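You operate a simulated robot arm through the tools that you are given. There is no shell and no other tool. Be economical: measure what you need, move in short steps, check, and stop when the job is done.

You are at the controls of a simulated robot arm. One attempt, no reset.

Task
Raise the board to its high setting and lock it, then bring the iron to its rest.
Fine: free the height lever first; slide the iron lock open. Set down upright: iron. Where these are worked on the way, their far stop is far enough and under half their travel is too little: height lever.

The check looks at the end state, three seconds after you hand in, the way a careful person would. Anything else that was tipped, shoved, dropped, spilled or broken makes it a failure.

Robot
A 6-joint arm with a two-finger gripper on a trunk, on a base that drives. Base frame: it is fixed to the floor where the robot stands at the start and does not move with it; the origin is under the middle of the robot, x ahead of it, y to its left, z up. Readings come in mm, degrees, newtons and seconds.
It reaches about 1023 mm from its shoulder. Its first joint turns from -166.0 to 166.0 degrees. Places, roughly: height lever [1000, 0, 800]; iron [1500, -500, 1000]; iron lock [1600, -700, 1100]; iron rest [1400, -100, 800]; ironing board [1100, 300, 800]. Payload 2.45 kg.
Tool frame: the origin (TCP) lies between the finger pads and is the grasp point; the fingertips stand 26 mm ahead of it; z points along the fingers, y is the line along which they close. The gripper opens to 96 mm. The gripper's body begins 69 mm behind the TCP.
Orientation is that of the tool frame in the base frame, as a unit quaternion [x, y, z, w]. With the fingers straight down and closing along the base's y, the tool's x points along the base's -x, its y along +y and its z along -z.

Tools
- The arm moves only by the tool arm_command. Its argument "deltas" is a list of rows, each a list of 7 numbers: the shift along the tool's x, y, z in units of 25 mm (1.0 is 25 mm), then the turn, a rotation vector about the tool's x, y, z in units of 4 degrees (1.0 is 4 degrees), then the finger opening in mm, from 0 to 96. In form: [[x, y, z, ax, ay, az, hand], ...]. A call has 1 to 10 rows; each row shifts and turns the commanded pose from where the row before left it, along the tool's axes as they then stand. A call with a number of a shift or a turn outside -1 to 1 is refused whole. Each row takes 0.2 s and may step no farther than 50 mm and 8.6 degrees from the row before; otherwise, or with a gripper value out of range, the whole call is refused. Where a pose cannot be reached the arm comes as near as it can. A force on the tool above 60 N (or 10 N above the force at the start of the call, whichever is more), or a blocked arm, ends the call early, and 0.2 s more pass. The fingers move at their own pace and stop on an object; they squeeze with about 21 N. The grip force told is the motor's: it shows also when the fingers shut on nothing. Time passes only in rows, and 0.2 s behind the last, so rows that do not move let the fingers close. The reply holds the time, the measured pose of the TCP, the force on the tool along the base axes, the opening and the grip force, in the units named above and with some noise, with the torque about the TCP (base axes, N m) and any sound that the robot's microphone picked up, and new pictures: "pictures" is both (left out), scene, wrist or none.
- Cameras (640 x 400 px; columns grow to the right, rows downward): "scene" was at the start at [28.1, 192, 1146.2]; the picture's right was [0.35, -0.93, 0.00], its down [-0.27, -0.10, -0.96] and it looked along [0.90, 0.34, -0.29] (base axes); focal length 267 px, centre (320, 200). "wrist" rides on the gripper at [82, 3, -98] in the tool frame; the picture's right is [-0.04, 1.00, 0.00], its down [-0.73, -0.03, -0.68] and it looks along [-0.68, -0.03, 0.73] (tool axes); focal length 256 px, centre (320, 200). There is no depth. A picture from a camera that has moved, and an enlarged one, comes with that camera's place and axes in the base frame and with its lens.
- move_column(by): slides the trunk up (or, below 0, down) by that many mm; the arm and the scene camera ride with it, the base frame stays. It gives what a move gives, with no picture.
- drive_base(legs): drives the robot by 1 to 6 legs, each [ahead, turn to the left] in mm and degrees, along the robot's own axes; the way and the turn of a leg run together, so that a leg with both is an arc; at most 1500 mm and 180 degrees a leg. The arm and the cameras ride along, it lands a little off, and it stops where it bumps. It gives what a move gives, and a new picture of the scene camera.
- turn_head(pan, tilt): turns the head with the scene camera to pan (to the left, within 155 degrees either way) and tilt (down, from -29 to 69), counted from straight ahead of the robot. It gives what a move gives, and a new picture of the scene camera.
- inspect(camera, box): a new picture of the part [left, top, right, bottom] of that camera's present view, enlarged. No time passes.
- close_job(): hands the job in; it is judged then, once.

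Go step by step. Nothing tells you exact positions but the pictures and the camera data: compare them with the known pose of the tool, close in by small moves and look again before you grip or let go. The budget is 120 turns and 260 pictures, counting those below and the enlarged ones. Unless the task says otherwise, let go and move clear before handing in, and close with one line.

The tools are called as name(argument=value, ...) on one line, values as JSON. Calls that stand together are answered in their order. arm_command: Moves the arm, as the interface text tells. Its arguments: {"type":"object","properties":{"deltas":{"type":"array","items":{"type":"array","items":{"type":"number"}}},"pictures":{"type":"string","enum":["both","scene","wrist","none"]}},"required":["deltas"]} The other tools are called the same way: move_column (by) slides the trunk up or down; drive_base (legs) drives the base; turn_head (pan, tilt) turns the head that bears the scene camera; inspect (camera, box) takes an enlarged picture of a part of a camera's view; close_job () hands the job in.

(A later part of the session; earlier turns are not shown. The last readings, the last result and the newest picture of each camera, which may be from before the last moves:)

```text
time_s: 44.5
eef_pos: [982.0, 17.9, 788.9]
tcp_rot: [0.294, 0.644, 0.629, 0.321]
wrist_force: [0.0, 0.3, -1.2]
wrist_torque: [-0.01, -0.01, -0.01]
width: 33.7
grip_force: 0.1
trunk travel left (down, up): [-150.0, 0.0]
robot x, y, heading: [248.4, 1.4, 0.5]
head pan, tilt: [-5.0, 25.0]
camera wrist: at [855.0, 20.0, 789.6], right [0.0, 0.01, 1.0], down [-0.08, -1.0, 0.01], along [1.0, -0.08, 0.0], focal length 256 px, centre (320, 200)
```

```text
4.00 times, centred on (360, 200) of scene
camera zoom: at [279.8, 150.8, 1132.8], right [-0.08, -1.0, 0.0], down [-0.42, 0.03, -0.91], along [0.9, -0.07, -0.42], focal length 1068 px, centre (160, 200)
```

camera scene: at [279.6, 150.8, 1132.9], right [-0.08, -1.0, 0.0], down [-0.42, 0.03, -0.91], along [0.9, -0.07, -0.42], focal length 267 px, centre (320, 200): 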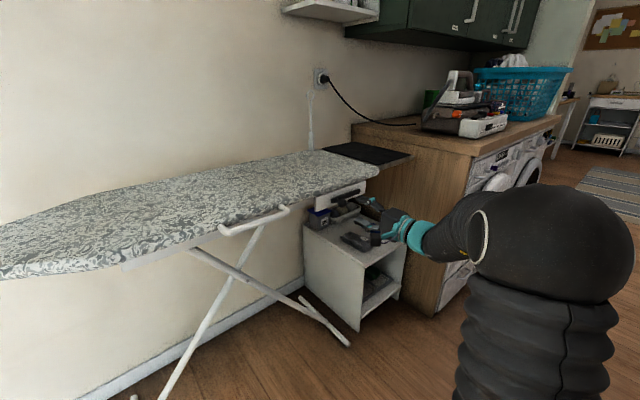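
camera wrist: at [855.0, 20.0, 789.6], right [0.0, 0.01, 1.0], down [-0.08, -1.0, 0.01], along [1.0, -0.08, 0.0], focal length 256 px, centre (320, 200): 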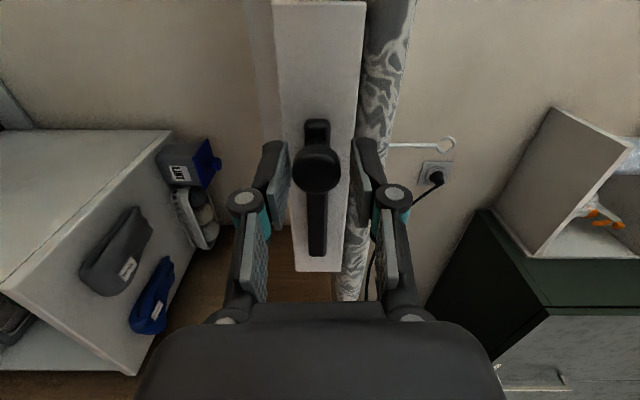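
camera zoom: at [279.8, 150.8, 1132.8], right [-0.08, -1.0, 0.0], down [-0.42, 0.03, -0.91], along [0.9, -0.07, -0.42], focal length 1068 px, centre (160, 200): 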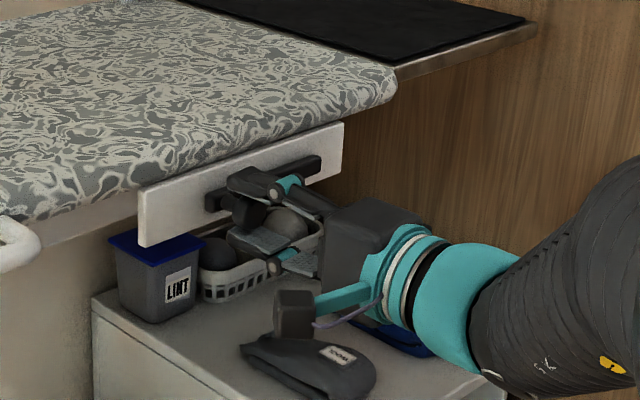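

arm_command(deltas=[[0, -0.3, 0, 0, 0, 0, 34], [0, -0.3, 0, 0, 0, 0, 34], [0, -0.3, 0, 0, 0, 0, 34], [0, -0.3, 0, 0, 0, 0, 34]], pictures="wrist")

```text
time_s: 45.5
eef_pos: [982.7, 14.5, 759.1]
tcp_rot: [0.295, 0.644, 0.628, 0.322]
wrist_force: [-0.1, 0.0, 0.1]
wrist_torque: [-0.01, -0.01, 0.02]
width: 33.9
grip_force: 0.1
trunk travel left (down, up): [-150.0, 0.0]
robot x, y, heading: [249.8, -2.3, 0.5]
head pan, tilt: [-5.0, 25.0]
camera wrist: at [855.5, 18.5, 759.0], right [0.0, 0.01, 1.0], down [-0.08, -1.0, 0.01], along [1.0, -0.08, 0.0], focal length 256 px, centre (320, 200)
```

wrist: 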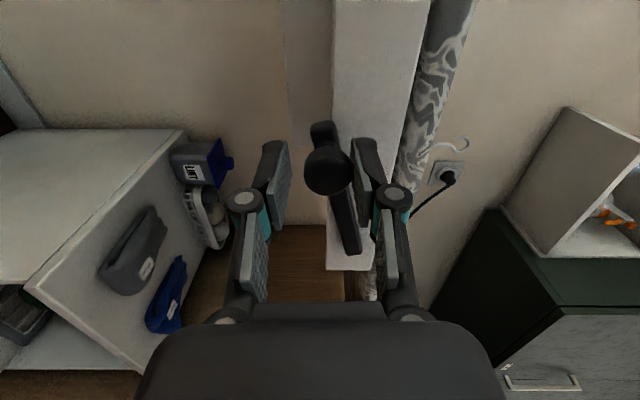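

The lever swings down. I continue to its stop, following the arc.

arm_command(deltas=[[-0.1, -0.3, 0, 0, 0, 0, 34], [-0.15, -0.3, 0, 0, 0, 0, 34], [-0.2, -0.3, 0, 0, 0, 0, 34]], pictures="wrist")

```text
time_s: 46.3
eef_pos: [989.8, 6.3, 738.4]
tcp_rot: [0.294, 0.644, 0.629, 0.321]
wrist_force: [-0.6, 0.1, -0.1]
wrist_torque: [0.05, 0.04, 0.0]
width: 33.9
grip_force: 0.0
trunk travel left (down, up): [-150.0, 0.0]
robot x, y, heading: [243.6, -1.6, 0.6]
head pan, tilt: [-5.0, 25.0]
camera wrist: at [863.2, 8.8, 737.3], right [0.0, 0.0, 1.0], down [-0.08, -1.0, 0.0], along [1.0, -0.08, 0.0], focal length 256 px, centre (320, 200)
```

wrist: 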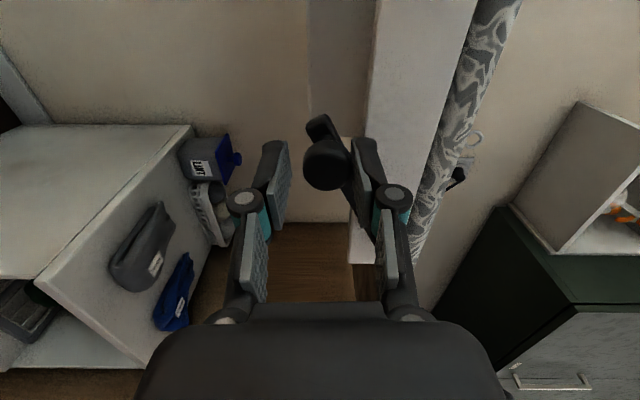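

arm_command(deltas=[[-0.1, -0.3, 0, 0, 0, 0, 34], [-0.15, -0.3, 0, 0, 0, 0, 34], [-0.15, -0.3, 0, 0, 0, 0, 34], [-0.2, -0.3, 0, 0, 0, 0, 34]], pictures="wrist")

inspect(camera="scene", box=[280, 150, 440, 250])

```text
time_s: 47.3
eef_pos: [1000.1, -6.0, 707.8]
tcp_rot: [0.293, 0.644, 0.629, 0.321]
wrist_force: [0.4, 0.6, 0.3]
wrist_torque: [0.01, -0.02, 0.0]
width: 34.5
grip_force: 0.8
trunk travel left (down, up): [-150.0, 0.0]
robot x, y, heading: [249.0, 3.4, 0.4]
head pan, tilt: [-5.0, 25.0]
camera wrist: at [873.3, -4.1, 708.0], right [0.0, 0.01, 1.0], down [-0.08, -1.0, 0.01], along [1.0, -0.08, 0.0], focal length 256 px, centre (320, 200)
```

wrist: 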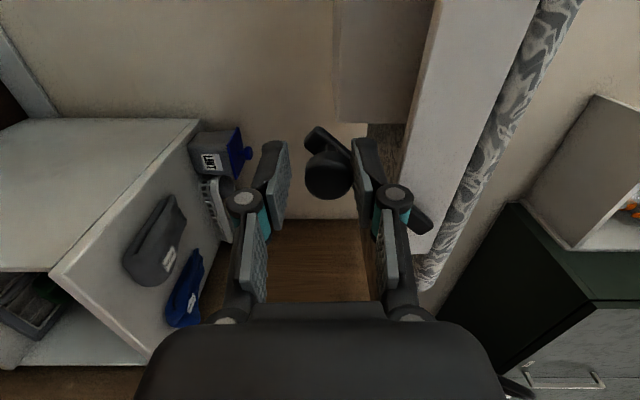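

```text
4.00 times, centred on (360, 200) of scene
camera zoom: at [279.8, 150.8, 1132.9], right [-0.08, -1.0, 0.0], down [-0.42, 0.03, -0.91], along [0.9, -0.07, -0.42], focal length 1068 px, centre (160, 200)
```

zoom: 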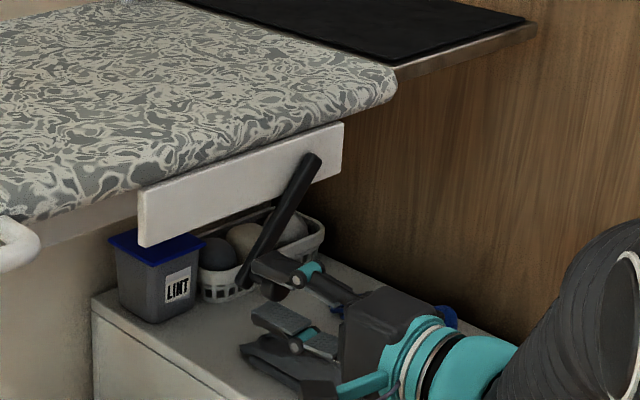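

arm_command(deltas=[[-0.25, -0.25, 0, 0, 0, 0, 34], [-0.28, -0.22, 0, 0, 0, 0, 34], [-0.3, -0.2, 0, 0, 0, 0, 34]], pictures="wrist")

inspect(camera="scene", box=[280, 150, 440, 250])

```text
time_s: 48.1
eef_pos: [1013.0, -22.8, 697.6]
tcp_rot: [0.291, 0.643, 0.631, 0.323]
wrist_force: [0.6, 15.5, 31.5]
wrist_torque: [0.22, -0.12, 0.11]
width: 52.5
grip_force: 14.1
trunk travel left (down, up): [-150.0, 0.0]
robot x, y, heading: [247.0, 1.9, 0.6]
head pan, tilt: [-5.0, 25.0]
camera wrist: at [885.9, -19.6, 696.4], right [-0.01, 0.0, 1.0], down [-0.07, -1.0, 0.0], along [1.0, -0.07, 0.01], focal length 256 px, centre (320, 200)
```

wrist: 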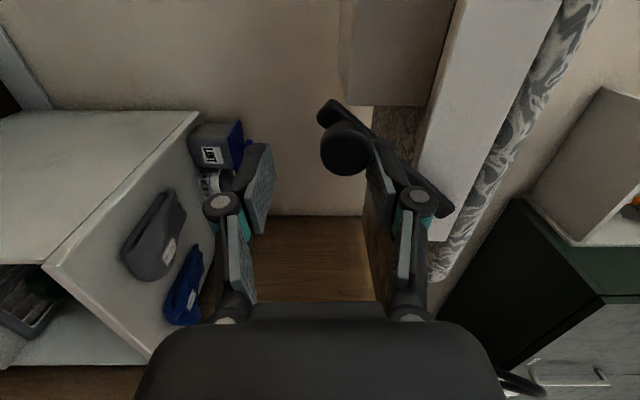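

```text
4.00 times, centred on (360, 200) of scene
camera zoom: at [277.6, 151.8, 1133.2], right [-0.08, -1.0, 0.0], down [-0.42, 0.03, -0.91], along [0.9, -0.07, -0.42], focal length 1068 px, centre (160, 200)
```

zoom: 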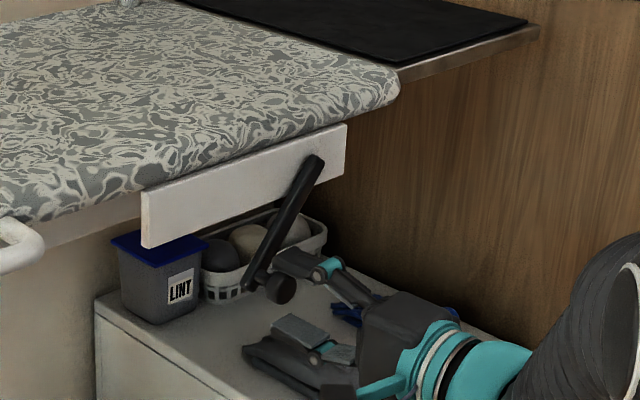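

The lever met its stop (force up, fingers pried). I ease off, retract, and move over toward the handle bar.

arm_command(deltas=[[0, 0.3, 0, 0, 0, 0, 60], [0, 0, -0.5, 0, 0, 0, 60], [0, 0, -1, 0, 0, 0, 60], [0, 0, -1, 0, 0, 0, 60], [0, 0, -1, 0, 0, 0, 60], [0, 0, -1, 0, 0, 0, 60]], pictures="none")

inspect(camera="scene", box=[200, 150, 360, 250])

```text
time_s: 49.5
eef_pos: [925.2, -91.2, 700.8]
tcp_rot: [0.293, 0.644, 0.63, 0.321]
wrist_force: [-0.5, 0.4, -0.4]
wrist_torque: [0.04, 0.0, -0.01]
width: 60.0
grip_force: 0.1
trunk travel left (down, up): [-150.0, 0.0]
robot x, y, heading: [252.9, 1.4, 0.5]
head pan, tilt: [-5.0, 25.0]
```

```text
4.00 times, centred on (280, 200) of scene
camera zoom: at [279.9, 150.9, 1132.8], right [-0.08, -1.0, 0.0], down [-0.42, 0.03, -0.91], along [0.9, -0.07, -0.42], focal length 1068 px, centre (480, 200)
```

zoom: 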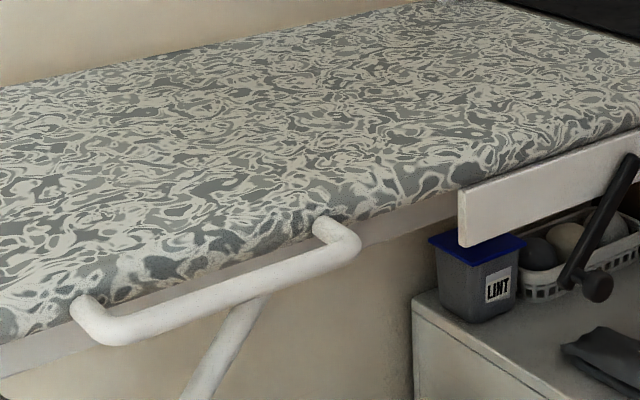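

arm_command(deltas=[[0.931, 0.379, 0.145, 0, 0, 0, 80], [0.931, 0.379, 0.145, 0, 0, 0, 80], [0.931, 0.379, 0.145, 0, 0, 0, 80], [0.931, 0.379, 0.145, 0, 0, 0, 80], [0.931, 0.379, 0.145, 0, 0, 0, 80], [0.931, 0.379, 0.145, 0, 0, 0, 80], [0.931, 0.379, 0.145, 0, 0, 0, 80]], pictures="none")

arm_command(deltas=[[0.931, 0.379, 0.145, 0, 0, 0, 80], [0.931, 0.379, 0.145, 0, 0, 0, 80], [0.931, 0.379, 0.145, 0, 0, 0, 80], [0.931, 0.379, 0.145, 0, 0, 0, 80], [0.931, 0.379, 0.145, 0, 0, 0, 80], [0.931, 0.379, 0.145, 0, 0, 0, 80]], pictures="both")

```text
time_s: 51.1
eef_pos: [841.9, 53.4, 760.0]
tcp_rot: [0.295, 0.644, 0.628, 0.321]
wrist_force: [-0.2, -0.2, -0.5]
wrist_torque: [0.02, -0.03, 0.03]
width: 80.1
grip_force: 0.0
trunk travel left (down, up): [-150.0, 0.0]
robot x, y, heading: [245.2, 2.2, 0.6]
head pan, tilt: [-5.0, 25.0]
```

```text
time_s: 52.5
eef_pos: [771.9, 177.3, 811.8]
tcp_rot: [0.294, 0.644, 0.628, 0.321]
wrist_force: [0.0, 0.2, 0.4]
wrist_torque: [-0.02, 0.0, -0.01]
width: 79.9
grip_force: 0.1
trunk travel left (down, up): [-150.0, 0.0]
robot x, y, heading: [245.9, 1.6, 0.6]
head pan, tilt: [-5.0, 25.0]
camera scene: at [279.9, 150.9, 1132.8], right [-0.08, -1.0, 0.0], down [-0.42, 0.03, -0.91], along [0.9, -0.07, -0.42], focal length 267 px, centre (320, 200)
camera wrist: at [643.6, 180.1, 809.4], right [0.0, 0.0, 1.0], down [-0.08, -1.0, 0.0], along [1.0, -0.08, 0.0], focal length 256 px, centre (320, 200)
```

scene: 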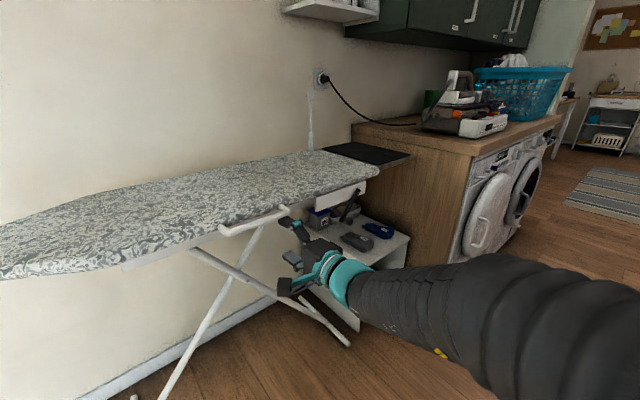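
wrist: 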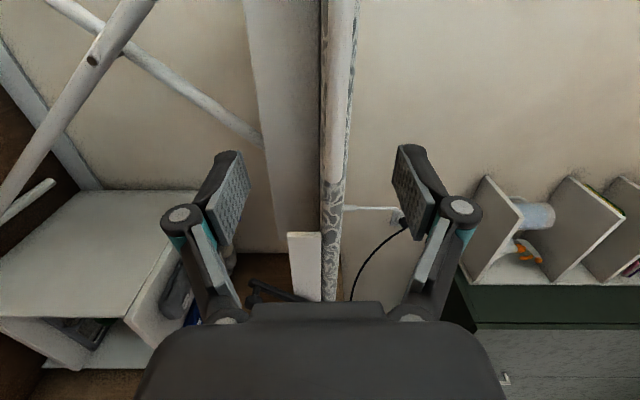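

inspect(camera="wrist", box=[240, 0, 440, 240])

inspect(camera="scene", box=[210, 180, 370, 310])

```text
1.67 times, centred on (340, 120) of wrist
camera zoom: at [643.6, 180.1, 809.4], right [0.0, 0.0, 1.0], down [-0.08, -1.0, 0.0], along [1.0, -0.08, 0.0], focal length 427 px, centre (287, 333)
```

zoom: 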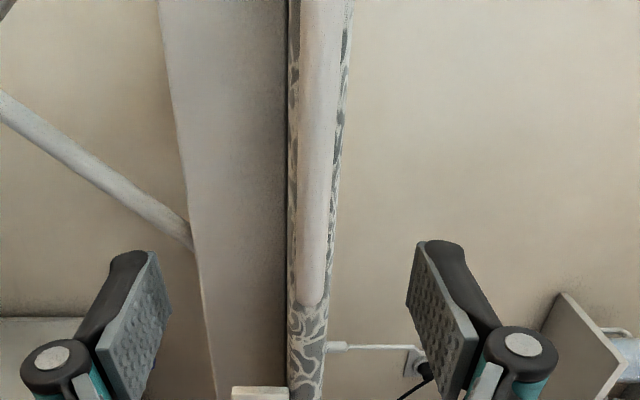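

```text
3.08 times, centred on (290, 245) of scene
camera zoom: at [279.9, 150.9, 1132.8], right [-0.08, -1.0, 0.0], down [-0.42, 0.03, -0.91], along [0.9, -0.07, -0.42], focal length 822 px, centre (412, 62)
```

zoom: 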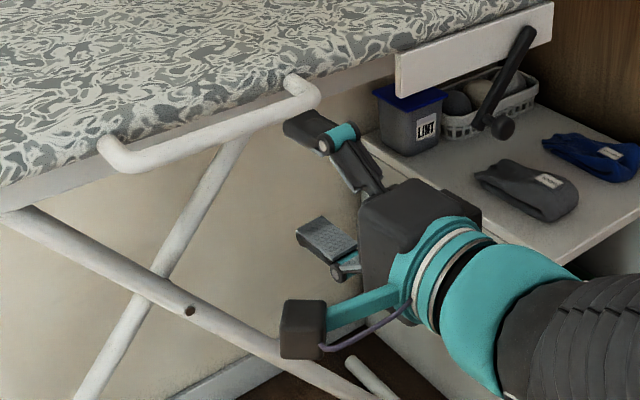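

The handle mid is about 110 mm straight ahead and ~12 mm higher. I align and approach to 35 mm short.

arm_command(deltas=[[0.5, 0.48, 0, 0, 0, 0, 56], [0, 0, 1, 0, 0, 0, 56], [0, 0, 1, 0, 0, 0, 56], [0, 0, 0.9, 0, 0, 0, 56]], pictures="wrist")

inspect(camera="scene", box=[200, 180, 360, 280])

```text
time_s: 53.5
eef_pos: [819.4, 233.7, 820.0]
tcp_rot: [0.295, 0.644, 0.628, 0.322]
wrist_force: [-0.4, 0.1, 2.1]
wrist_torque: [0.0, 0.04, 0.0]
width: 55.8
grip_force: 0.0
trunk travel left (down, up): [-150.0, 0.0]
robot x, y, heading: [250.8, 3.8, 0.3]
head pan, tilt: [-5.0, 25.0]
camera wrist: at [692.0, 235.6, 820.9], right [0.0, 0.01, 1.0], down [-0.08, -1.0, 0.01], along [1.0, -0.08, 0.0], focal length 256 px, centre (320, 200)
```

wrist: 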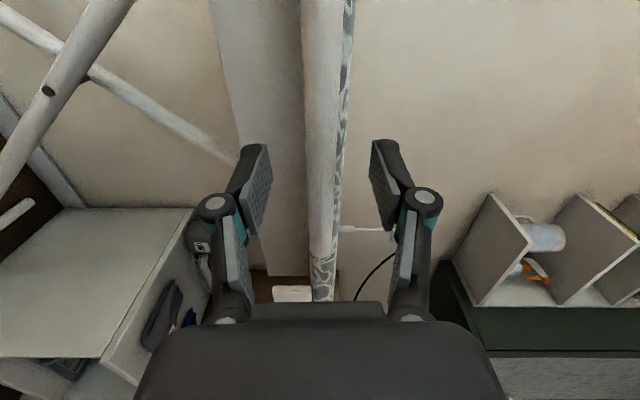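

```text
4.00 times, centred on (280, 230) of scene
camera zoom: at [279.6, 150.9, 1132.8], right [-0.08, -1.0, 0.0], down [-0.42, 0.03, -0.91], along [0.9, -0.07, -0.42], focal length 1068 px, centre (480, 80)
```

zoom: 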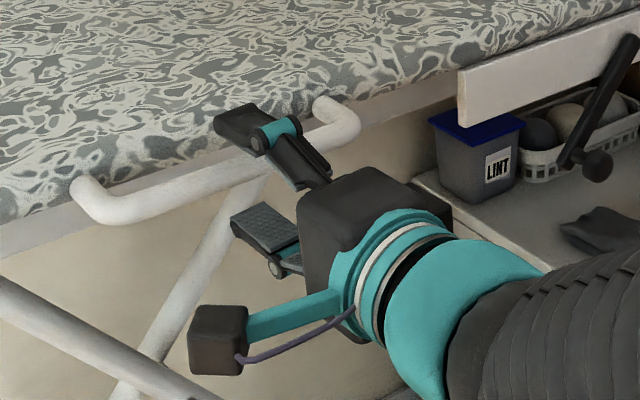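

arm_command(deltas=[[0, 0, 0.6, 0, 0, 0, 56], [0, 0, 0.6, 0, 0, 0, 56], [0, 0, 0, 0, 0, 0, 10], [0, 0, 0, 0, 0, 0, 10], [0, 0, 0, 0, 0, 0, 10]], pictures="wrist")

inspect(camera="scene", box=[200, 180, 360, 280])

```text
time_s: 54.7
eef_pos: [844.2, 253.3, 821.7]
tcp_rot: [0.294, 0.643, 0.63, 0.321]
wrist_force: [0.2, 0.7, 3.3]
wrist_torque: [0.82, 0.68, -0.15]
width: 14.6
grip_force: 40.9
trunk travel left (down, up): [-150.0, 0.0]
robot x, y, heading: [247.2, -1.6, 0.7]
head pan, tilt: [-5.0, 25.0]
camera wrist: at [716.0, 254.7, 821.6], right [0.0, 0.0, 1.0], down [-0.08, -1.0, 0.0], along [1.0, -0.08, 0.0], focal length 256 px, centre (320, 200)
```

wrist: 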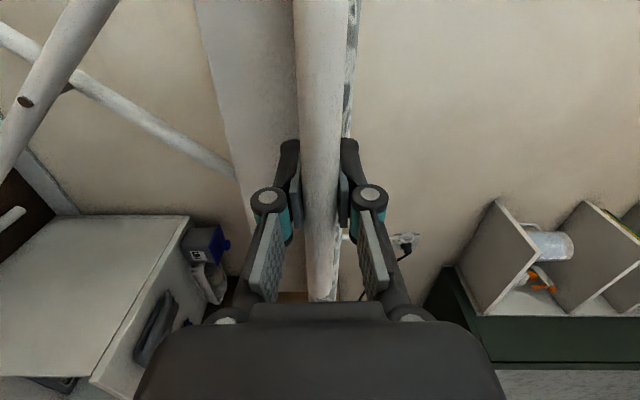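

```text
4.00 times, centred on (280, 230) of scene
camera zoom: at [279.7, 150.9, 1132.9], right [-0.08, -1.0, 0.0], down [-0.42, 0.03, -0.91], along [0.9, -0.07, -0.42], focal length 1068 px, centre (480, 80)
```

zoom: 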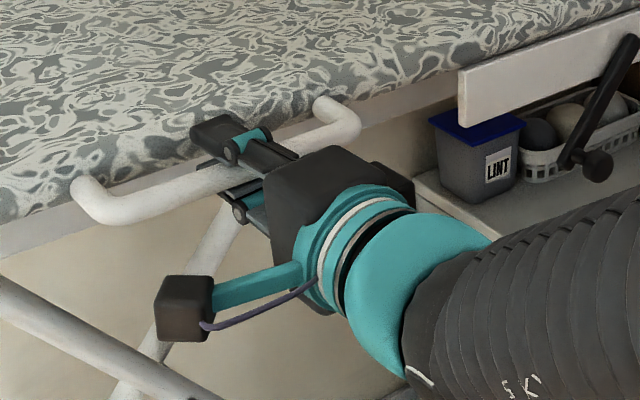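

Handle gripped. I lift slowly.

arm_command(deltas=[[0, 0.2, 0, 0, 0, 0, 10], [0, 0.2, 0, 0, 0, 0, 10], [0, 0.2, 0, 0, 0, 0, 10], [0, 0.2, 0, 0, 0, 0, 10]], pictures="scene")

```text
time_s: 55.7
eef_pos: [843.7, 253.1, 841.7]
tcp_rot: [0.294, 0.644, 0.629, 0.322]
wrist_force: [1.4, -4.1, -4.9]
wrist_torque: [0.82, 0.63, -0.12]
width: 14.8
grip_force: 41.1
trunk travel left (down, up): [-150.0, 0.0]
robot x, y, heading: [250.8, 0.1, 0.5]
head pan, tilt: [-5.0, 25.0]
camera scene: at [280.2, 150.8, 1132.9], right [-0.08, -1.0, 0.0], down [-0.42, 0.03, -0.91], along [0.9, -0.07, -0.42], focal length 267 px, centre (320, 200)
```

scene: 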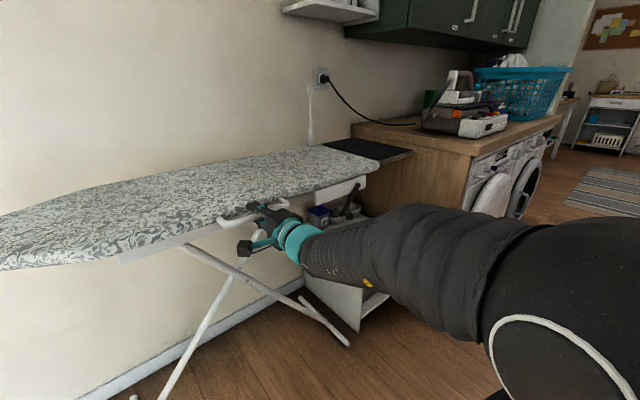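

The board rises freely. I continue upward.

arm_command(deltas=[[0, 0.35, 0, 0, 0, 0, 10], [0, 0.35, 0, 0, 0, 0, 10], [0, 0.35, 0, 0, 0, 0, 10], [0, 0.35, 0, 0, 0, 0, 10], [0, 0.35, 0, 0, 0, 0, 10], [0, 0.35, 0, 0, 0, 0, 10]], pictures="scene")

```text
time_s: 57.2
eef_pos: [843.2, 252.2, 881.7]
tcp_rot: [0.303, 0.65, 0.62, 0.317]
wrist_force: [3.5, -6.6, -14.1]
wrist_torque: [0.94, 0.43, -0.15]
width: 14.8
grip_force: 41.2
trunk travel left (down, up): [-150.0, 0.0]
robot x, y, heading: [245.9, 2.6, 0.2]
head pan, tilt: [-5.0, 25.0]
stopped in row 6: the force on the tool passed its limit at 60 N (the readings are from after the stop); the commanded pose is now the measured one
camera scene: at [281.1, 150.6, 1133.3], right [-0.08, -1.0, 0.0], down [-0.42, 0.03, -0.91], along [0.9, -0.07, -0.42], focal length 267 px, centre (320, 200)
```

scene: 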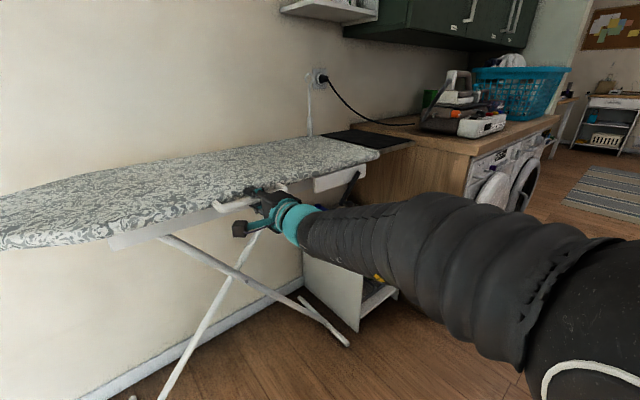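

arm_command(deltas=[[0, 0.08, 0, 0, 0, 0, 10], [0, 0.08, 0, 0, 0, 0, 10], [0, 0.08, 0, 0, 0, 0, 10], [0, 0.08, 0, 0, 0, 0, 10]], pictures="wrist")

inspect(camera="scene", box=[220, 130, 420, 255])

```text
time_s: 58.2
eef_pos: [844.4, 253.5, 882.2]
tcp_rot: [0.305, 0.654, 0.616, 0.315]
wrist_force: [-0.8, -13.5, -57.4]
wrist_torque: [1.2, 0.08, 0.01]
width: 16.8
grip_force: 40.7
trunk travel left (down, up): [-150.0, 0.0]
robot x, y, heading: [249.0, 1.7, 0.2]
head pan, tilt: [-5.0, 25.0]
camera wrist: at [717.1, 256.6, 886.1], right [0.04, 0.02, 1.0], down [-0.08, -1.0, 0.03], along [1.0, -0.09, -0.03], focal length 256 px, centre (320, 200)
```

wrist: 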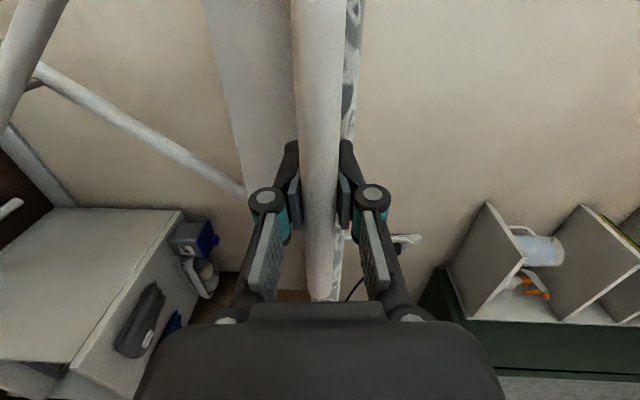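

```text
3.20 times, centred on (320, 192) of scene
camera zoom: at [282.7, 151.0, 1132.2], right [-0.08, -1.0, 0.0], down [-0.42, 0.03, -0.91], along [0.9, -0.07, -0.42], focal length 855 px, centre (320, 224)
```

zoom: 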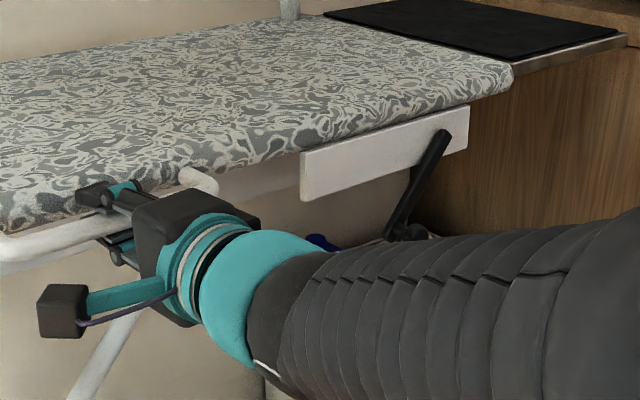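

A firm stop: the board is at its high setting (about +60 mm). I ease off slightly and test whether it stays up by itself.

arm_command(deltas=[[0, -0.25, 0, 0, 0, 0, 10], [0, 0, 0, 0, 0, 0, 10]], pictures="none")

arm_command(deltas=[[0, 0, 0, 0, 0, 0, 30], [0, 0, 0, 0, 0, 0, 40], [0, 0, 0, 0, 0, 0, 40], [0, 0, 0, 0, 0, 0, 40]], pictures="wrist")

inspect(camera="scene", box=[220, 130, 420, 255])

```text
time_s: 58.8
eef_pos: [844.2, 252.1, 882.4]
tcp_rot: [0.303, 0.651, 0.619, 0.317]
wrist_force: [1.0, -13.4, -38.6]
wrist_torque: [1.04, 0.22, 0.16]
width: 15.0
grip_force: 41.3
trunk travel left (down, up): [-150.0, 0.0]
robot x, y, heading: [250.7, 0.5, 0.1]
head pan, tilt: [-5.0, 25.0]
```

```text
time_s: 59.8
eef_pos: [841.9, 252.7, 886.4]
tcp_rot: [0.3, 0.649, 0.623, 0.318]
wrist_force: [0.2, 0.1, -0.7]
wrist_torque: [-0.01, 0.0, -0.01]
width: 39.8
grip_force: 0.1
trunk travel left (down, up): [-150.0, 0.0]
robot x, y, heading: [247.3, 3.2, 0.6]
head pan, tilt: [-5.0, 25.0]
camera wrist: at [714.9, 256.7, 888.4], right [0.02, 0.01, 1.0], down [-0.08, -1.0, 0.02], along [1.0, -0.08, -0.02], focal length 256 px, centre (320, 200)
```

wrist: 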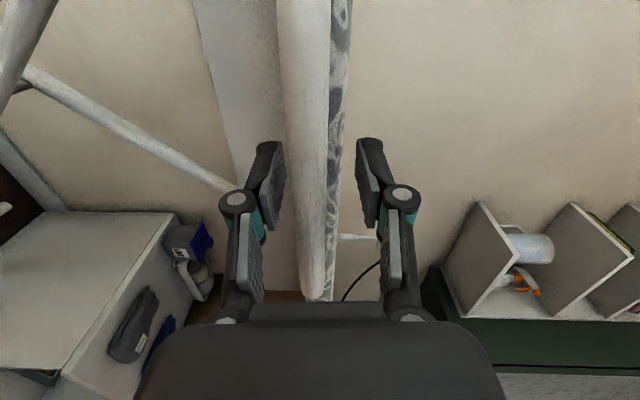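

```text
3.20 times, centred on (320, 192) of scene
camera zoom: at [280.0, 150.7, 1132.9], right [-0.08, -1.0, 0.0], down [-0.42, 0.03, -0.91], along [0.9, -0.07, -0.42], focal length 855 px, centre (320, 224)
```

zoom: 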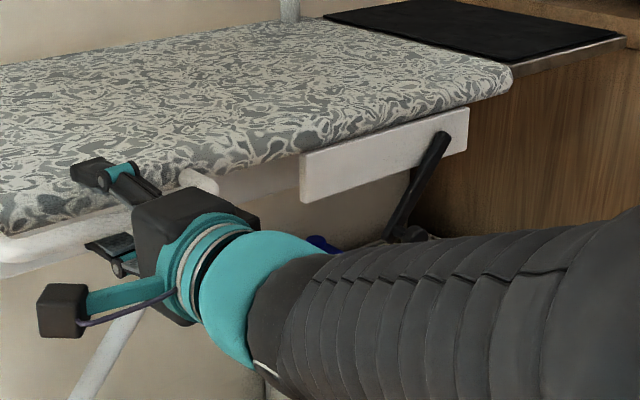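

The board stays up by itself. I retract and go back to the lever knob.

arm_command(deltas=[[0, -0.25, 0, 0, 0, 0, 56], [0, 0, -0.8, 0, 0, 0, 56], [0, 0, -0.9, 0, 0, 0, 56], [0, 0, -0.9, 0, 0, 0, 56], [0, 0, -0.9, 0, 0, 0, 56], [0, 0, -0.9, 0, 0, 0, 56]], pictures="none")

arm_command(deltas=[[-0.93, -0.42, -0.09, 0, 0, 0, 60], [-0.93, -0.42, -0.09, 0, 0, 0, 60], [-0.93, -0.42, -0.09, 0, 0, 0, 60], [-0.93, -0.42, -0.09, 0, 0, 0, 60], [-0.93, -0.42, -0.09, 0, 0, 0, 60], [-0.93, -0.42, -0.09, 0, 0, 0, 60], [-0.93, -0.42, -0.09, 0, 0, 0, 60]], pictures="none")

arm_command(deltas=[[-0.93, -0.42, -0.09, 0, 0, 0, 60], [-0.93, -0.42, -0.09, 0, 0, 0, 60], [-0.93, -0.42, -0.09, 0, 0, 0, 60], [-0.93, -0.42, -0.09, 0, 0, 0, 60], [-0.93, -0.42, -0.09, 0, 0, 0, 60], [-0.93, -0.42, -0.09, 0, 0, 0, 60]], pictures="both")

inspect(camera="scene", box=[260, 130, 420, 230])

```text
time_s: 61.2
eef_pos: [756.1, 184.7, 884.1]
tcp_rot: [0.3, 0.649, 0.622, 0.319]
wrist_force: [-0.1, 0.8, -0.3]
wrist_torque: [0.01, -0.02, 0.02]
width: 56.0
grip_force: 0.0
trunk travel left (down, up): [-150.0, 0.0]
robot x, y, heading: [246.8, -2.4, 0.5]
head pan, tilt: [-5.0, 25.0]
```

```text
time_s: 62.8
eef_pos: [844.4, 44.3, 815.9]
tcp_rot: [0.3, 0.65, 0.622, 0.319]
wrist_force: [0.2, -0.5, -0.2]
wrist_torque: [-0.04, 0.06, 0.01]
width: 60.1
grip_force: 0.0
trunk travel left (down, up): [-150.0, 0.0]
robot x, y, heading: [253.0, -2.5, 0.1]
head pan, tilt: [-5.0, 25.0]
```

```text
time_s: 64.2
eef_pos: [919.9, -75.6, 759.2]
tcp_rot: [0.3, 0.649, 0.622, 0.319]
wrist_force: [-0.1, 0.4, -0.4]
wrist_torque: [-0.03, 0.01, -0.01]
width: 59.9
grip_force: 0.0
trunk travel left (down, up): [-150.0, 0.0]
robot x, y, heading: [251.1, 1.6, 0.4]
head pan, tilt: [-5.0, 25.0]
camera scene: at [279.9, 150.6, 1132.9], right [-0.08, -1.0, 0.0], down [-0.42, 0.03, -0.91], along [0.9, -0.07, -0.42], focal length 267 px, centre (320, 200)
camera wrist: at [793.1, -72.8, 761.0], right [0.02, 0.01, 1.0], down [-0.08, -1.0, 0.02], along [1.0, -0.08, -0.02], focal length 256 px, centre (320, 200)
```

scene: 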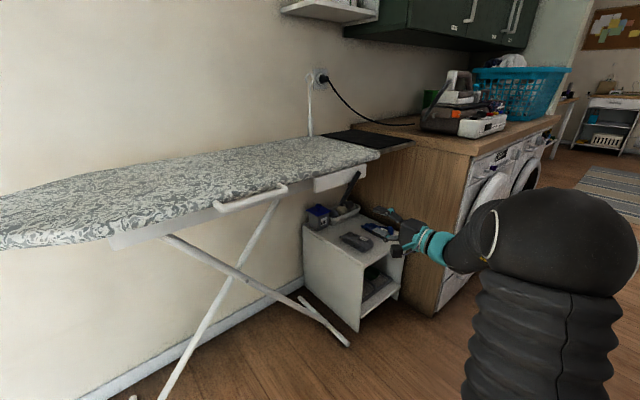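
wrist: 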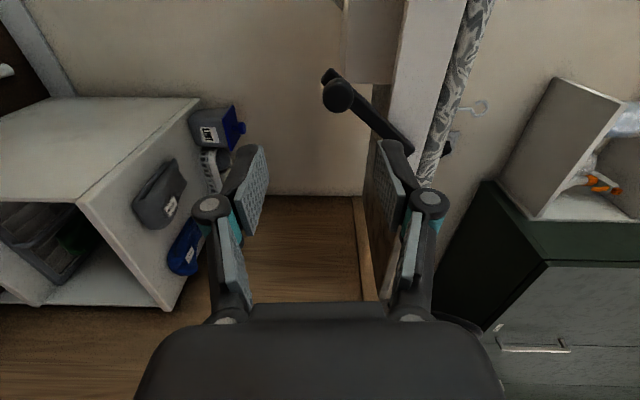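

```text
4.00 times, centred on (340, 180) of scene
camera zoom: at [279.9, 150.6, 1132.9], right [-0.08, -1.0, 0.0], down [-0.42, 0.03, -0.91], along [0.9, -0.07, -0.42], focal length 1068 px, centre (240, 280)
```

zoom: 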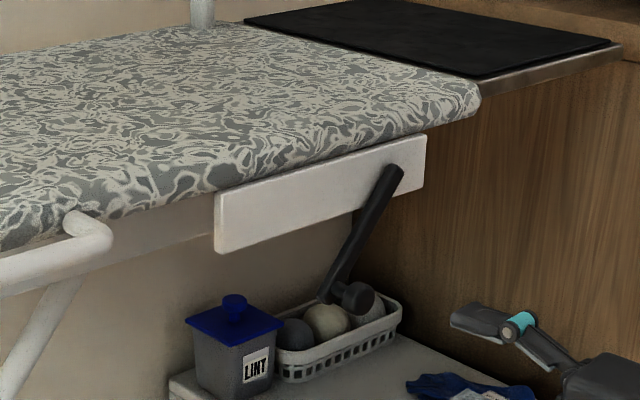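

Knob is at ~14 mm higher and 110 mm ahead. I align, cage it, and swing the lever back up.

arm_command(deltas=[[0, 0.58, 0, 0, 0, 0, 50], [0, 0, 1, 0, 0, 0, 50], [0, 0, 1, 0, 0, 0, 46], [0, 0, 1, 0, 0, 0, 46], [0, 0, 1, 0, 0, 0, 46], [0, 0, 0.1, 0, 0, 0, 36]], pictures="wrist")

inspect(camera="scene", box=[260, 130, 420, 230])

```text
time_s: 65.6
eef_pos: [1001.6, -12.2, 770.9]
tcp_rot: [0.301, 0.649, 0.622, 0.319]
wrist_force: [-0.2, -0.5, -0.2]
wrist_torque: [-0.03, 0.0, 0.0]
width: 36.2
grip_force: 0.0
trunk travel left (down, up): [-150.0, 0.0]
robot x, y, heading: [250.1, 1.6, 0.5]
head pan, tilt: [-5.0, 25.0]
camera wrist: at [874.1, -8.9, 773.8], right [0.02, 0.01, 1.0], down [-0.08, -1.0, 0.02], along [1.0, -0.08, -0.02], focal length 256 px, centre (320, 200)
```

wrist: 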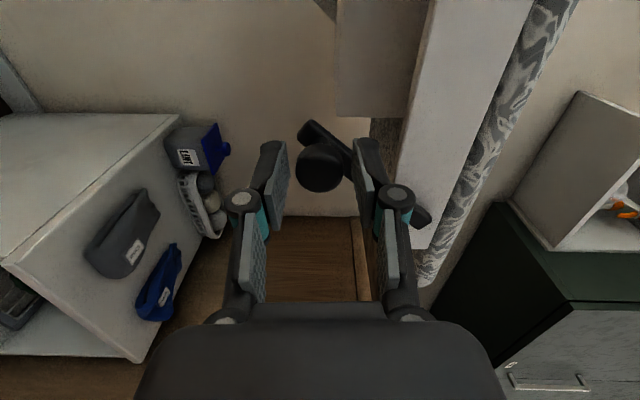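

```text
4.00 times, centred on (340, 180) of scene
camera zoom: at [280.0, 150.5, 1132.8], right [-0.08, -1.0, 0.0], down [-0.42, 0.03, -0.91], along [0.9, -0.07, -0.42], focal length 1068 px, centre (240, 280)
```

zoom: 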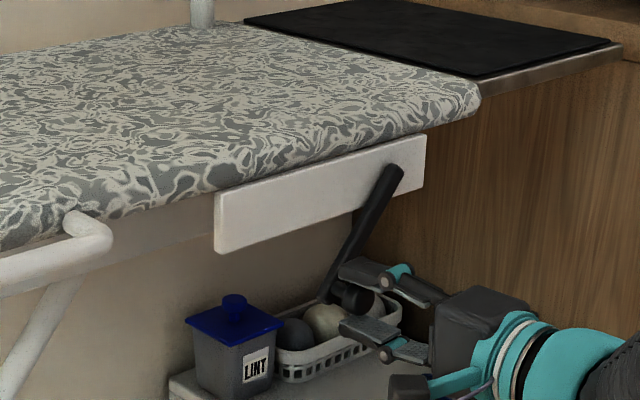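

arm_command(deltas=[[0.2, 0.4, 0, 0, 0, 0, 36], [0.34, 0.4, 0, 0, 0, 0, 36], [0.28, 0.44, 0, 0, 0, 0, 36], [0.21, 0.47, 0, 0, 0, 0, 36], [0.14, 0.48, 0, 0, 0, 0, 36]], pictures="wrist")

inspect(camera="scene", box=[260, 130, 420, 230])

```text
time_s: 66.8
eef_pos: [982.3, 13.3, 825.4]
tcp_rot: [0.3, 0.649, 0.622, 0.319]
wrist_force: [-0.6, 0.8, -1.3]
wrist_torque: [0.0, -0.02, 0.02]
width: 36.9
grip_force: 0.4
trunk travel left (down, up): [-150.0, 0.0]
robot x, y, heading: [251.3, -0.3, 0.7]
head pan, tilt: [-5.0, 25.0]
camera wrist: at [855.3, 16.5, 827.4], right [0.02, 0.01, 1.0], down [-0.08, -1.0, 0.02], along [1.0, -0.08, -0.02], focal length 256 px, centre (320, 200)
```

wrist: 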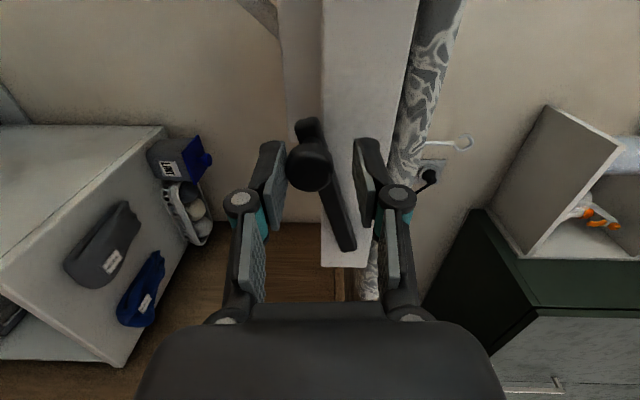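

```text
4.00 times, centred on (340, 180) of scene
camera zoom: at [280.2, 150.6, 1132.8], right [-0.08, -1.0, 0.0], down [-0.42, 0.03, -0.91], along [0.9, -0.07, -0.42], focal length 1068 px, centre (240, 280)
```

zoom: 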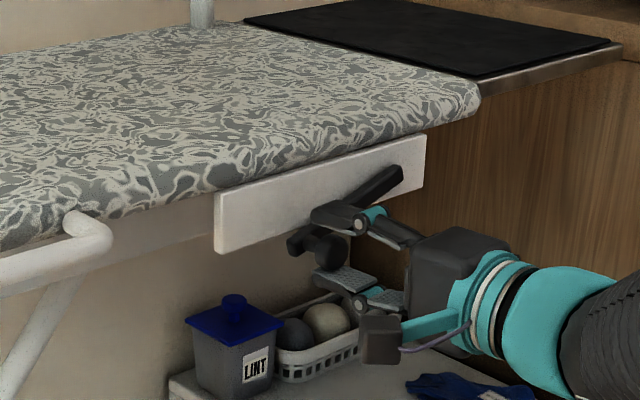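

arm_command(deltas=[[0.08, 0.45, 0, 0, 0, 0, 36], [0.04, 0.45, 0, 0, 0, 0, 36], [0, 0.3, 0, 0, 0, 0, 36], [0, 0.2, 0, 0, 0, 0, 36]], pictures="wrist")

inspect(camera="scene", box=[260, 130, 420, 230])

```text
time_s: 67.8
eef_pos: [981.9, 18.1, 857.8]
tcp_rot: [0.301, 0.65, 0.621, 0.318]
wrist_force: [-2.6, 0.4, -10.2]
wrist_torque: [-0.11, 0.19, -0.05]
width: 42.6
grip_force: 4.9
trunk travel left (down, up): [-150.0, 0.0]
robot x, y, heading: [247.0, 0.4, 0.6]
head pan, tilt: [-5.0, 25.0]
camera wrist: at [853.7, 20.8, 859.9], right [0.02, 0.02, 1.0], down [-0.08, -1.0, 0.02], along [1.0, -0.08, -0.02], focal length 256 px, centre (320, 200)
```

wrist: 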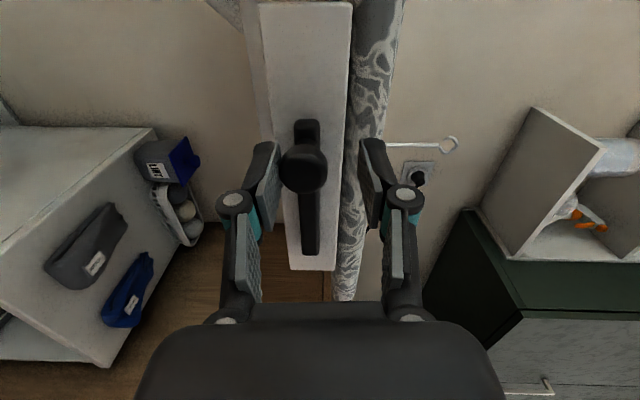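

```text
4.00 times, centred on (340, 180) of scene
camera zoom: at [280.5, 150.6, 1132.6], right [-0.08, -1.0, 0.0], down [-0.42, 0.03, -0.91], along [0.9, -0.07, -0.42], focal length 1068 px, centre (240, 280)
```

zoom: 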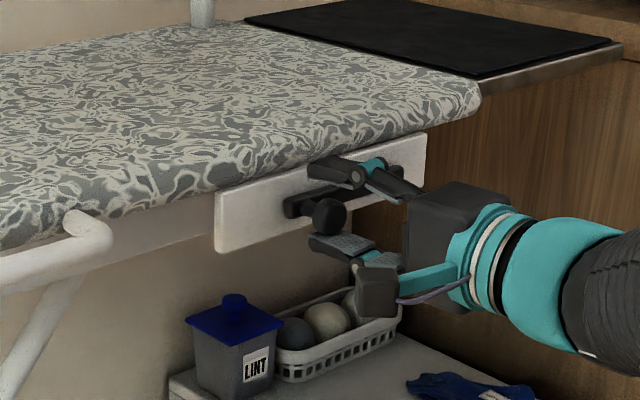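

The lever is back at its upper stop and the board is high. I open, retract, and turn the head to the iron.

arm_command(deltas=[[0, -0.3, 0, 0, 0, 0, 50], [0, 0, -0.8, 0, 0, 0, 50], [0, 0, -1, 0, 0, 0, 50], [0, 0, -1, 0, 0, 0, 50], [0, 0, -1, 0, 0, 0, 50], [0, 0, -1, 0, 0, 0, 50], [0, 0, -1, 0, 0, 0, 50], [0, 0, -1, 0, 0, 0, 50]], pictures="none")

turn_head(pan=-22, tilt=10)

inspect(camera="scene", box=[200, 50, 520, 250])

```text
time_s: 69.6
eef_pos: [846.3, -86.3, 856.5]
tcp_rot: [0.299, 0.649, 0.622, 0.32]
wrist_force: [0.6, -0.4, -0.1]
wrist_torque: [-0.01, 0.01, -0.02]
width: 49.9
grip_force: 0.0
trunk travel left (down, up): [-150.0, 0.0]
robot x, y, heading: [251.1, -0.0, 0.4]
head pan, tilt: [-5.0, 25.0]
```

```text
time_s: 70.4
eef_pos: [848.9, -86.9, 856.9]
tcp_rot: [0.301, 0.648, 0.623, 0.319]
wrist_force: [0.2, 0.3, -0.4]
wrist_torque: [-0.01, -0.01, -0.01]
width: 49.9
grip_force: 0.0
trunk travel left (down, up): [-150.0, 0.0]
robot x, y, heading: [249.1, -0.6, 0.3]
head pan, tilt: [-22.0, 10.0]
camera scene: at [274.6, 123.8, 1157.2], right [-0.37, -0.93, 0.0], down [-0.16, 0.06, -0.98], along [0.92, -0.36, -0.17], focal length 267 px, centre (320, 200)
```

scene: 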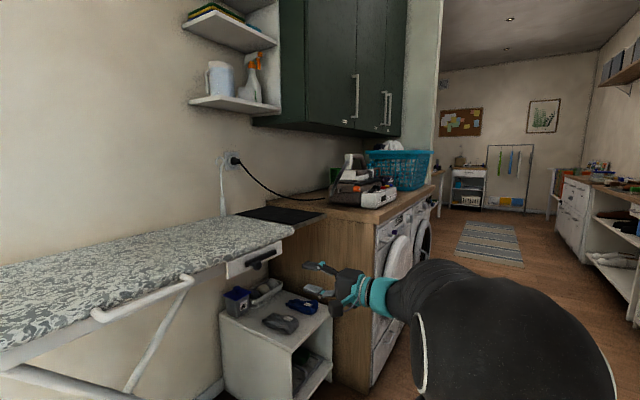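

```text
2.00 times, centred on (360, 150) of scene
camera zoom: at [274.6, 123.8, 1157.2], right [-0.37, -0.93, 0.0], down [-0.16, 0.06, -0.98], along [0.92, -0.36, -0.17], focal length 534 px, centre (240, 300)
```

zoom: 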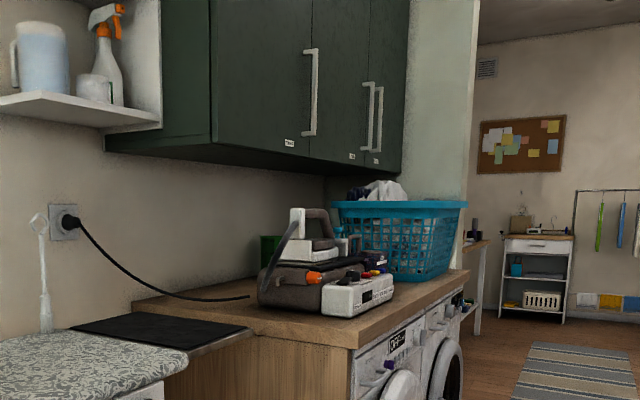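

I raise and retract the arm and point the fingers down (closing across the iron's handle direction) before driving to the counter.

arm_command(deltas=[[0, 1, -0.5, 0, 0, 0, 90], [0, 1, -0.5, 0, 0, 0, 90], [0, 1, -0.5, 0, 0, 0, 90], [0, 1, -0.5, 0, 0, 0, 90], [0, 1, -0.5, 0, 0, 0, 90], [0, 1, -0.5, 0, 0, 0, 90], [0, 1, -0.5, 0, 0, 0, 90], [0, 1, -0.5, 0, 0, 0, 90], [0, 1, -0.5, 0, 0, 0, 90], [0, 1, -0.5, 0, 0, 0, 90]], pictures="none")

arm_command(deltas=[[0, 0, 0, 0.98, 0, 0, 90], [0, 0, 0, 0.98, 0, 0, 90], [0, 0, 0, 0.98, 0, 0, 90], [0, 0, 0, 0.98, 0, 0, 90], [0, 0, 0, 0.98, 0, 0, 90], [0, 0, 0, 0.98, 0, 0, 90], [0, 0, 0, 0.98, 0, 0, 90], [0, 0, 0, 0.98, 0, 0, 90]], pictures="none")

arm_command(deltas=[[0, 0, 0, 0.98, 0, 0, 90], [0, 0, 0, 0.98, 0, 0, 90], [0, 0, 0, 0.98, 0, 0, 90], [0, 0, 0, 0.98, 0, 0, 90], [0, 0, 0, 0.98, 0, 0, 90], [0, 0, 0, 0.98, 0, 0, 90], [0, 0, 0, 0.98, 0, 0, 90], [0, 0, 0, 0.98, 0, 0, 90]], pictures="none")

arm_command(deltas=[[0, 0, 0, 0.98, 0, 0, 90], [0, 0, 0, 0.98, 0, 0, 90], [0, 0, 0, 0.98, 0, 0, 90], [0, 0, 0, 0.98, 0, 0, 90], [0, 0, 0, 0.98, 0, 0, 90], [0, 0, 0, 0.98, 0, 0, 90], [0, 0, 0, 0.98, 0, 0, 90]], pictures="scene")

```text
time_s: 72.6
eef_pos: [748.1, -153.6, 1110.4]
tcp_rot: [0.301, 0.65, 0.621, 0.318]
wrist_force: [0.1, 0.3, -0.1]
wrist_torque: [0.0, -0.04, -0.01]
width: 90.0
grip_force: 0.1
trunk travel left (down, up): [-150.0, 0.0]
robot x, y, heading: [247.4, -1.8, 0.2]
head pan, tilt: [-22.0, 10.0]
```

```text
time_s: 74.4
eef_pos: [746.9, -154.1, 1109.1]
tcp_rot: [0.376, 0.793, 0.424, 0.226]
wrist_force: [-0.5, 1.0, -0.5]
wrist_torque: [-0.02, 0.01, 0.0]
width: 89.9
grip_force: 0.1
trunk travel left (down, up): [-150.0, 0.0]
robot x, y, heading: [251.1, -1.4, 0.4]
head pan, tilt: [-22.0, 10.0]
```

```text
time_s: 76.2
eef_pos: [742.2, -147.1, 1089.2]
tcp_rot: [0.422, 0.878, 0.194, 0.117]
wrist_force: [0.5, 0.0, -0.3]
wrist_torque: [0.04, -0.01, 0.0]
width: 89.8
grip_force: 0.0
out of reach, approached as far as the arm can: row 7, 8
trunk travel left (down, up): [-150.0, 0.0]
robot x, y, heading: [246.7, -0.2, 0.4]
head pan, tilt: [-22.0, 10.0]
```

```text
time_s: 77.8
eef_pos: [722.6, -132.6, 1004.2]
tcp_rot: [0.437, 0.899, -0.02, 0.015]
wrist_force: [-0.2, 0.8, 0.7]
wrist_torque: [0.02, -0.04, 0.03]
width: 90.0
grip_force: 0.0
out of reach, approached as far as the arm can: row 1, 2, 3, 4, 5, 6, 7
trunk travel left (down, up): [-150.0, 0.0]
robot x, y, heading: [251.0, 1.2, 0.3]
head pan, tilt: [-22.0, 10.0]
camera scene: at [274.5, 123.7, 1157.2], right [-0.37, -0.93, 0.0], down [-0.16, 0.06, -0.98], along [0.92, -0.36, -0.17], focal length 267 px, centre (320, 200)
```

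scene: 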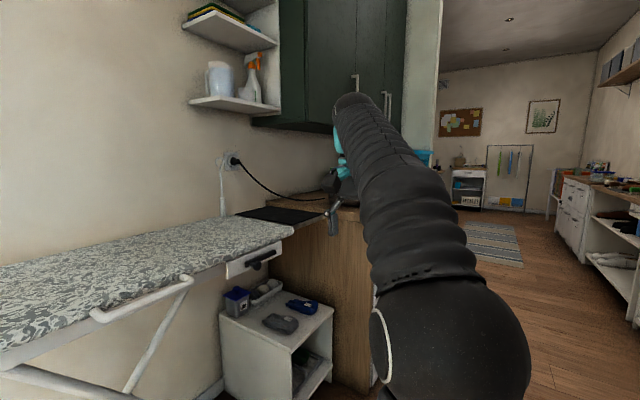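

The fingers now point down. I tuck the arm closer and drive to the counter.

arm_command(deltas=[[0.62, -0.78, 0, 0, 0, 0, 90], [0.62, -0.78, 0, 0, 0, 0, 90], [0.62, -0.78, 0, 0, 0, 0, 90], [0.62, -0.78, 0, 0, 0, 0, 90], [0.62, -0.78, 0, 0, 0, 0, 90], [0.62, -0.78, 0, 0, 0, 0, 90]], pictures="none")

drive_base(legs=[[0, -46], [560, 0], [0, 50]])

inspect(camera="scene", box=[200, 50, 520, 250])

```text
time_s: 79.2
eef_pos: [572.3, -132.3, 1003.9]
tcp_rot: [0.438, 0.899, -0.02, 0.012]
wrist_force: [0.3, 0.4, 1.1]
wrist_torque: [-0.01, 0.03, -0.01]
width: 90.1
grip_force: 0.1
trunk travel left (down, up): [-150.0, 0.0]
robot x, y, heading: [246.7, -1.3, 0.4]
head pan, tilt: [-22.0, 10.0]
```

```text
time_s: 86.8
eef_pos: [967.1, -508.4, 1003.3]
tcp_rot: [0.407, 0.913, -0.02, 0.013]
wrist_force: [-0.3, -0.6, 0.5]
wrist_torque: [-0.01, 0.01, 0.01]
width: 89.9
grip_force: 0.0
trunk travel left (down, up): [-150.0, 0.0]
robot x, y, heading: [634.6, -398.1, 4.0]
head pan, tilt: [-22.0, 10.0]
camera scene: at [653.3, -273.3, 1157.2], right [-0.31, -0.95, 0.0], down [-0.17, 0.05, -0.98], along [0.94, -0.3, -0.17], focal length 267 px, centre (320, 200)
```

scene: 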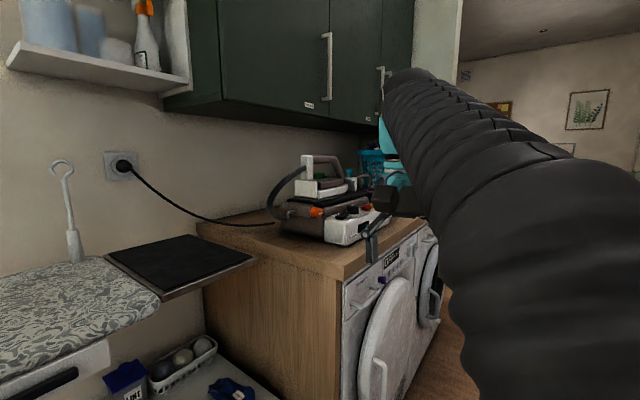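

```text
2.00 times, centred on (360, 150) of scene
camera zoom: at [653.3, -273.3, 1157.2], right [-0.31, -0.95, 0.0], down [-0.17, 0.05, -0.98], along [0.94, -0.3, -0.17], focal length 534 px, centre (240, 300)
```

zoom: 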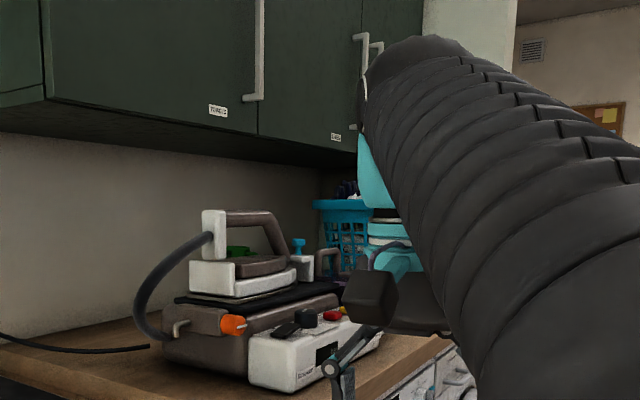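

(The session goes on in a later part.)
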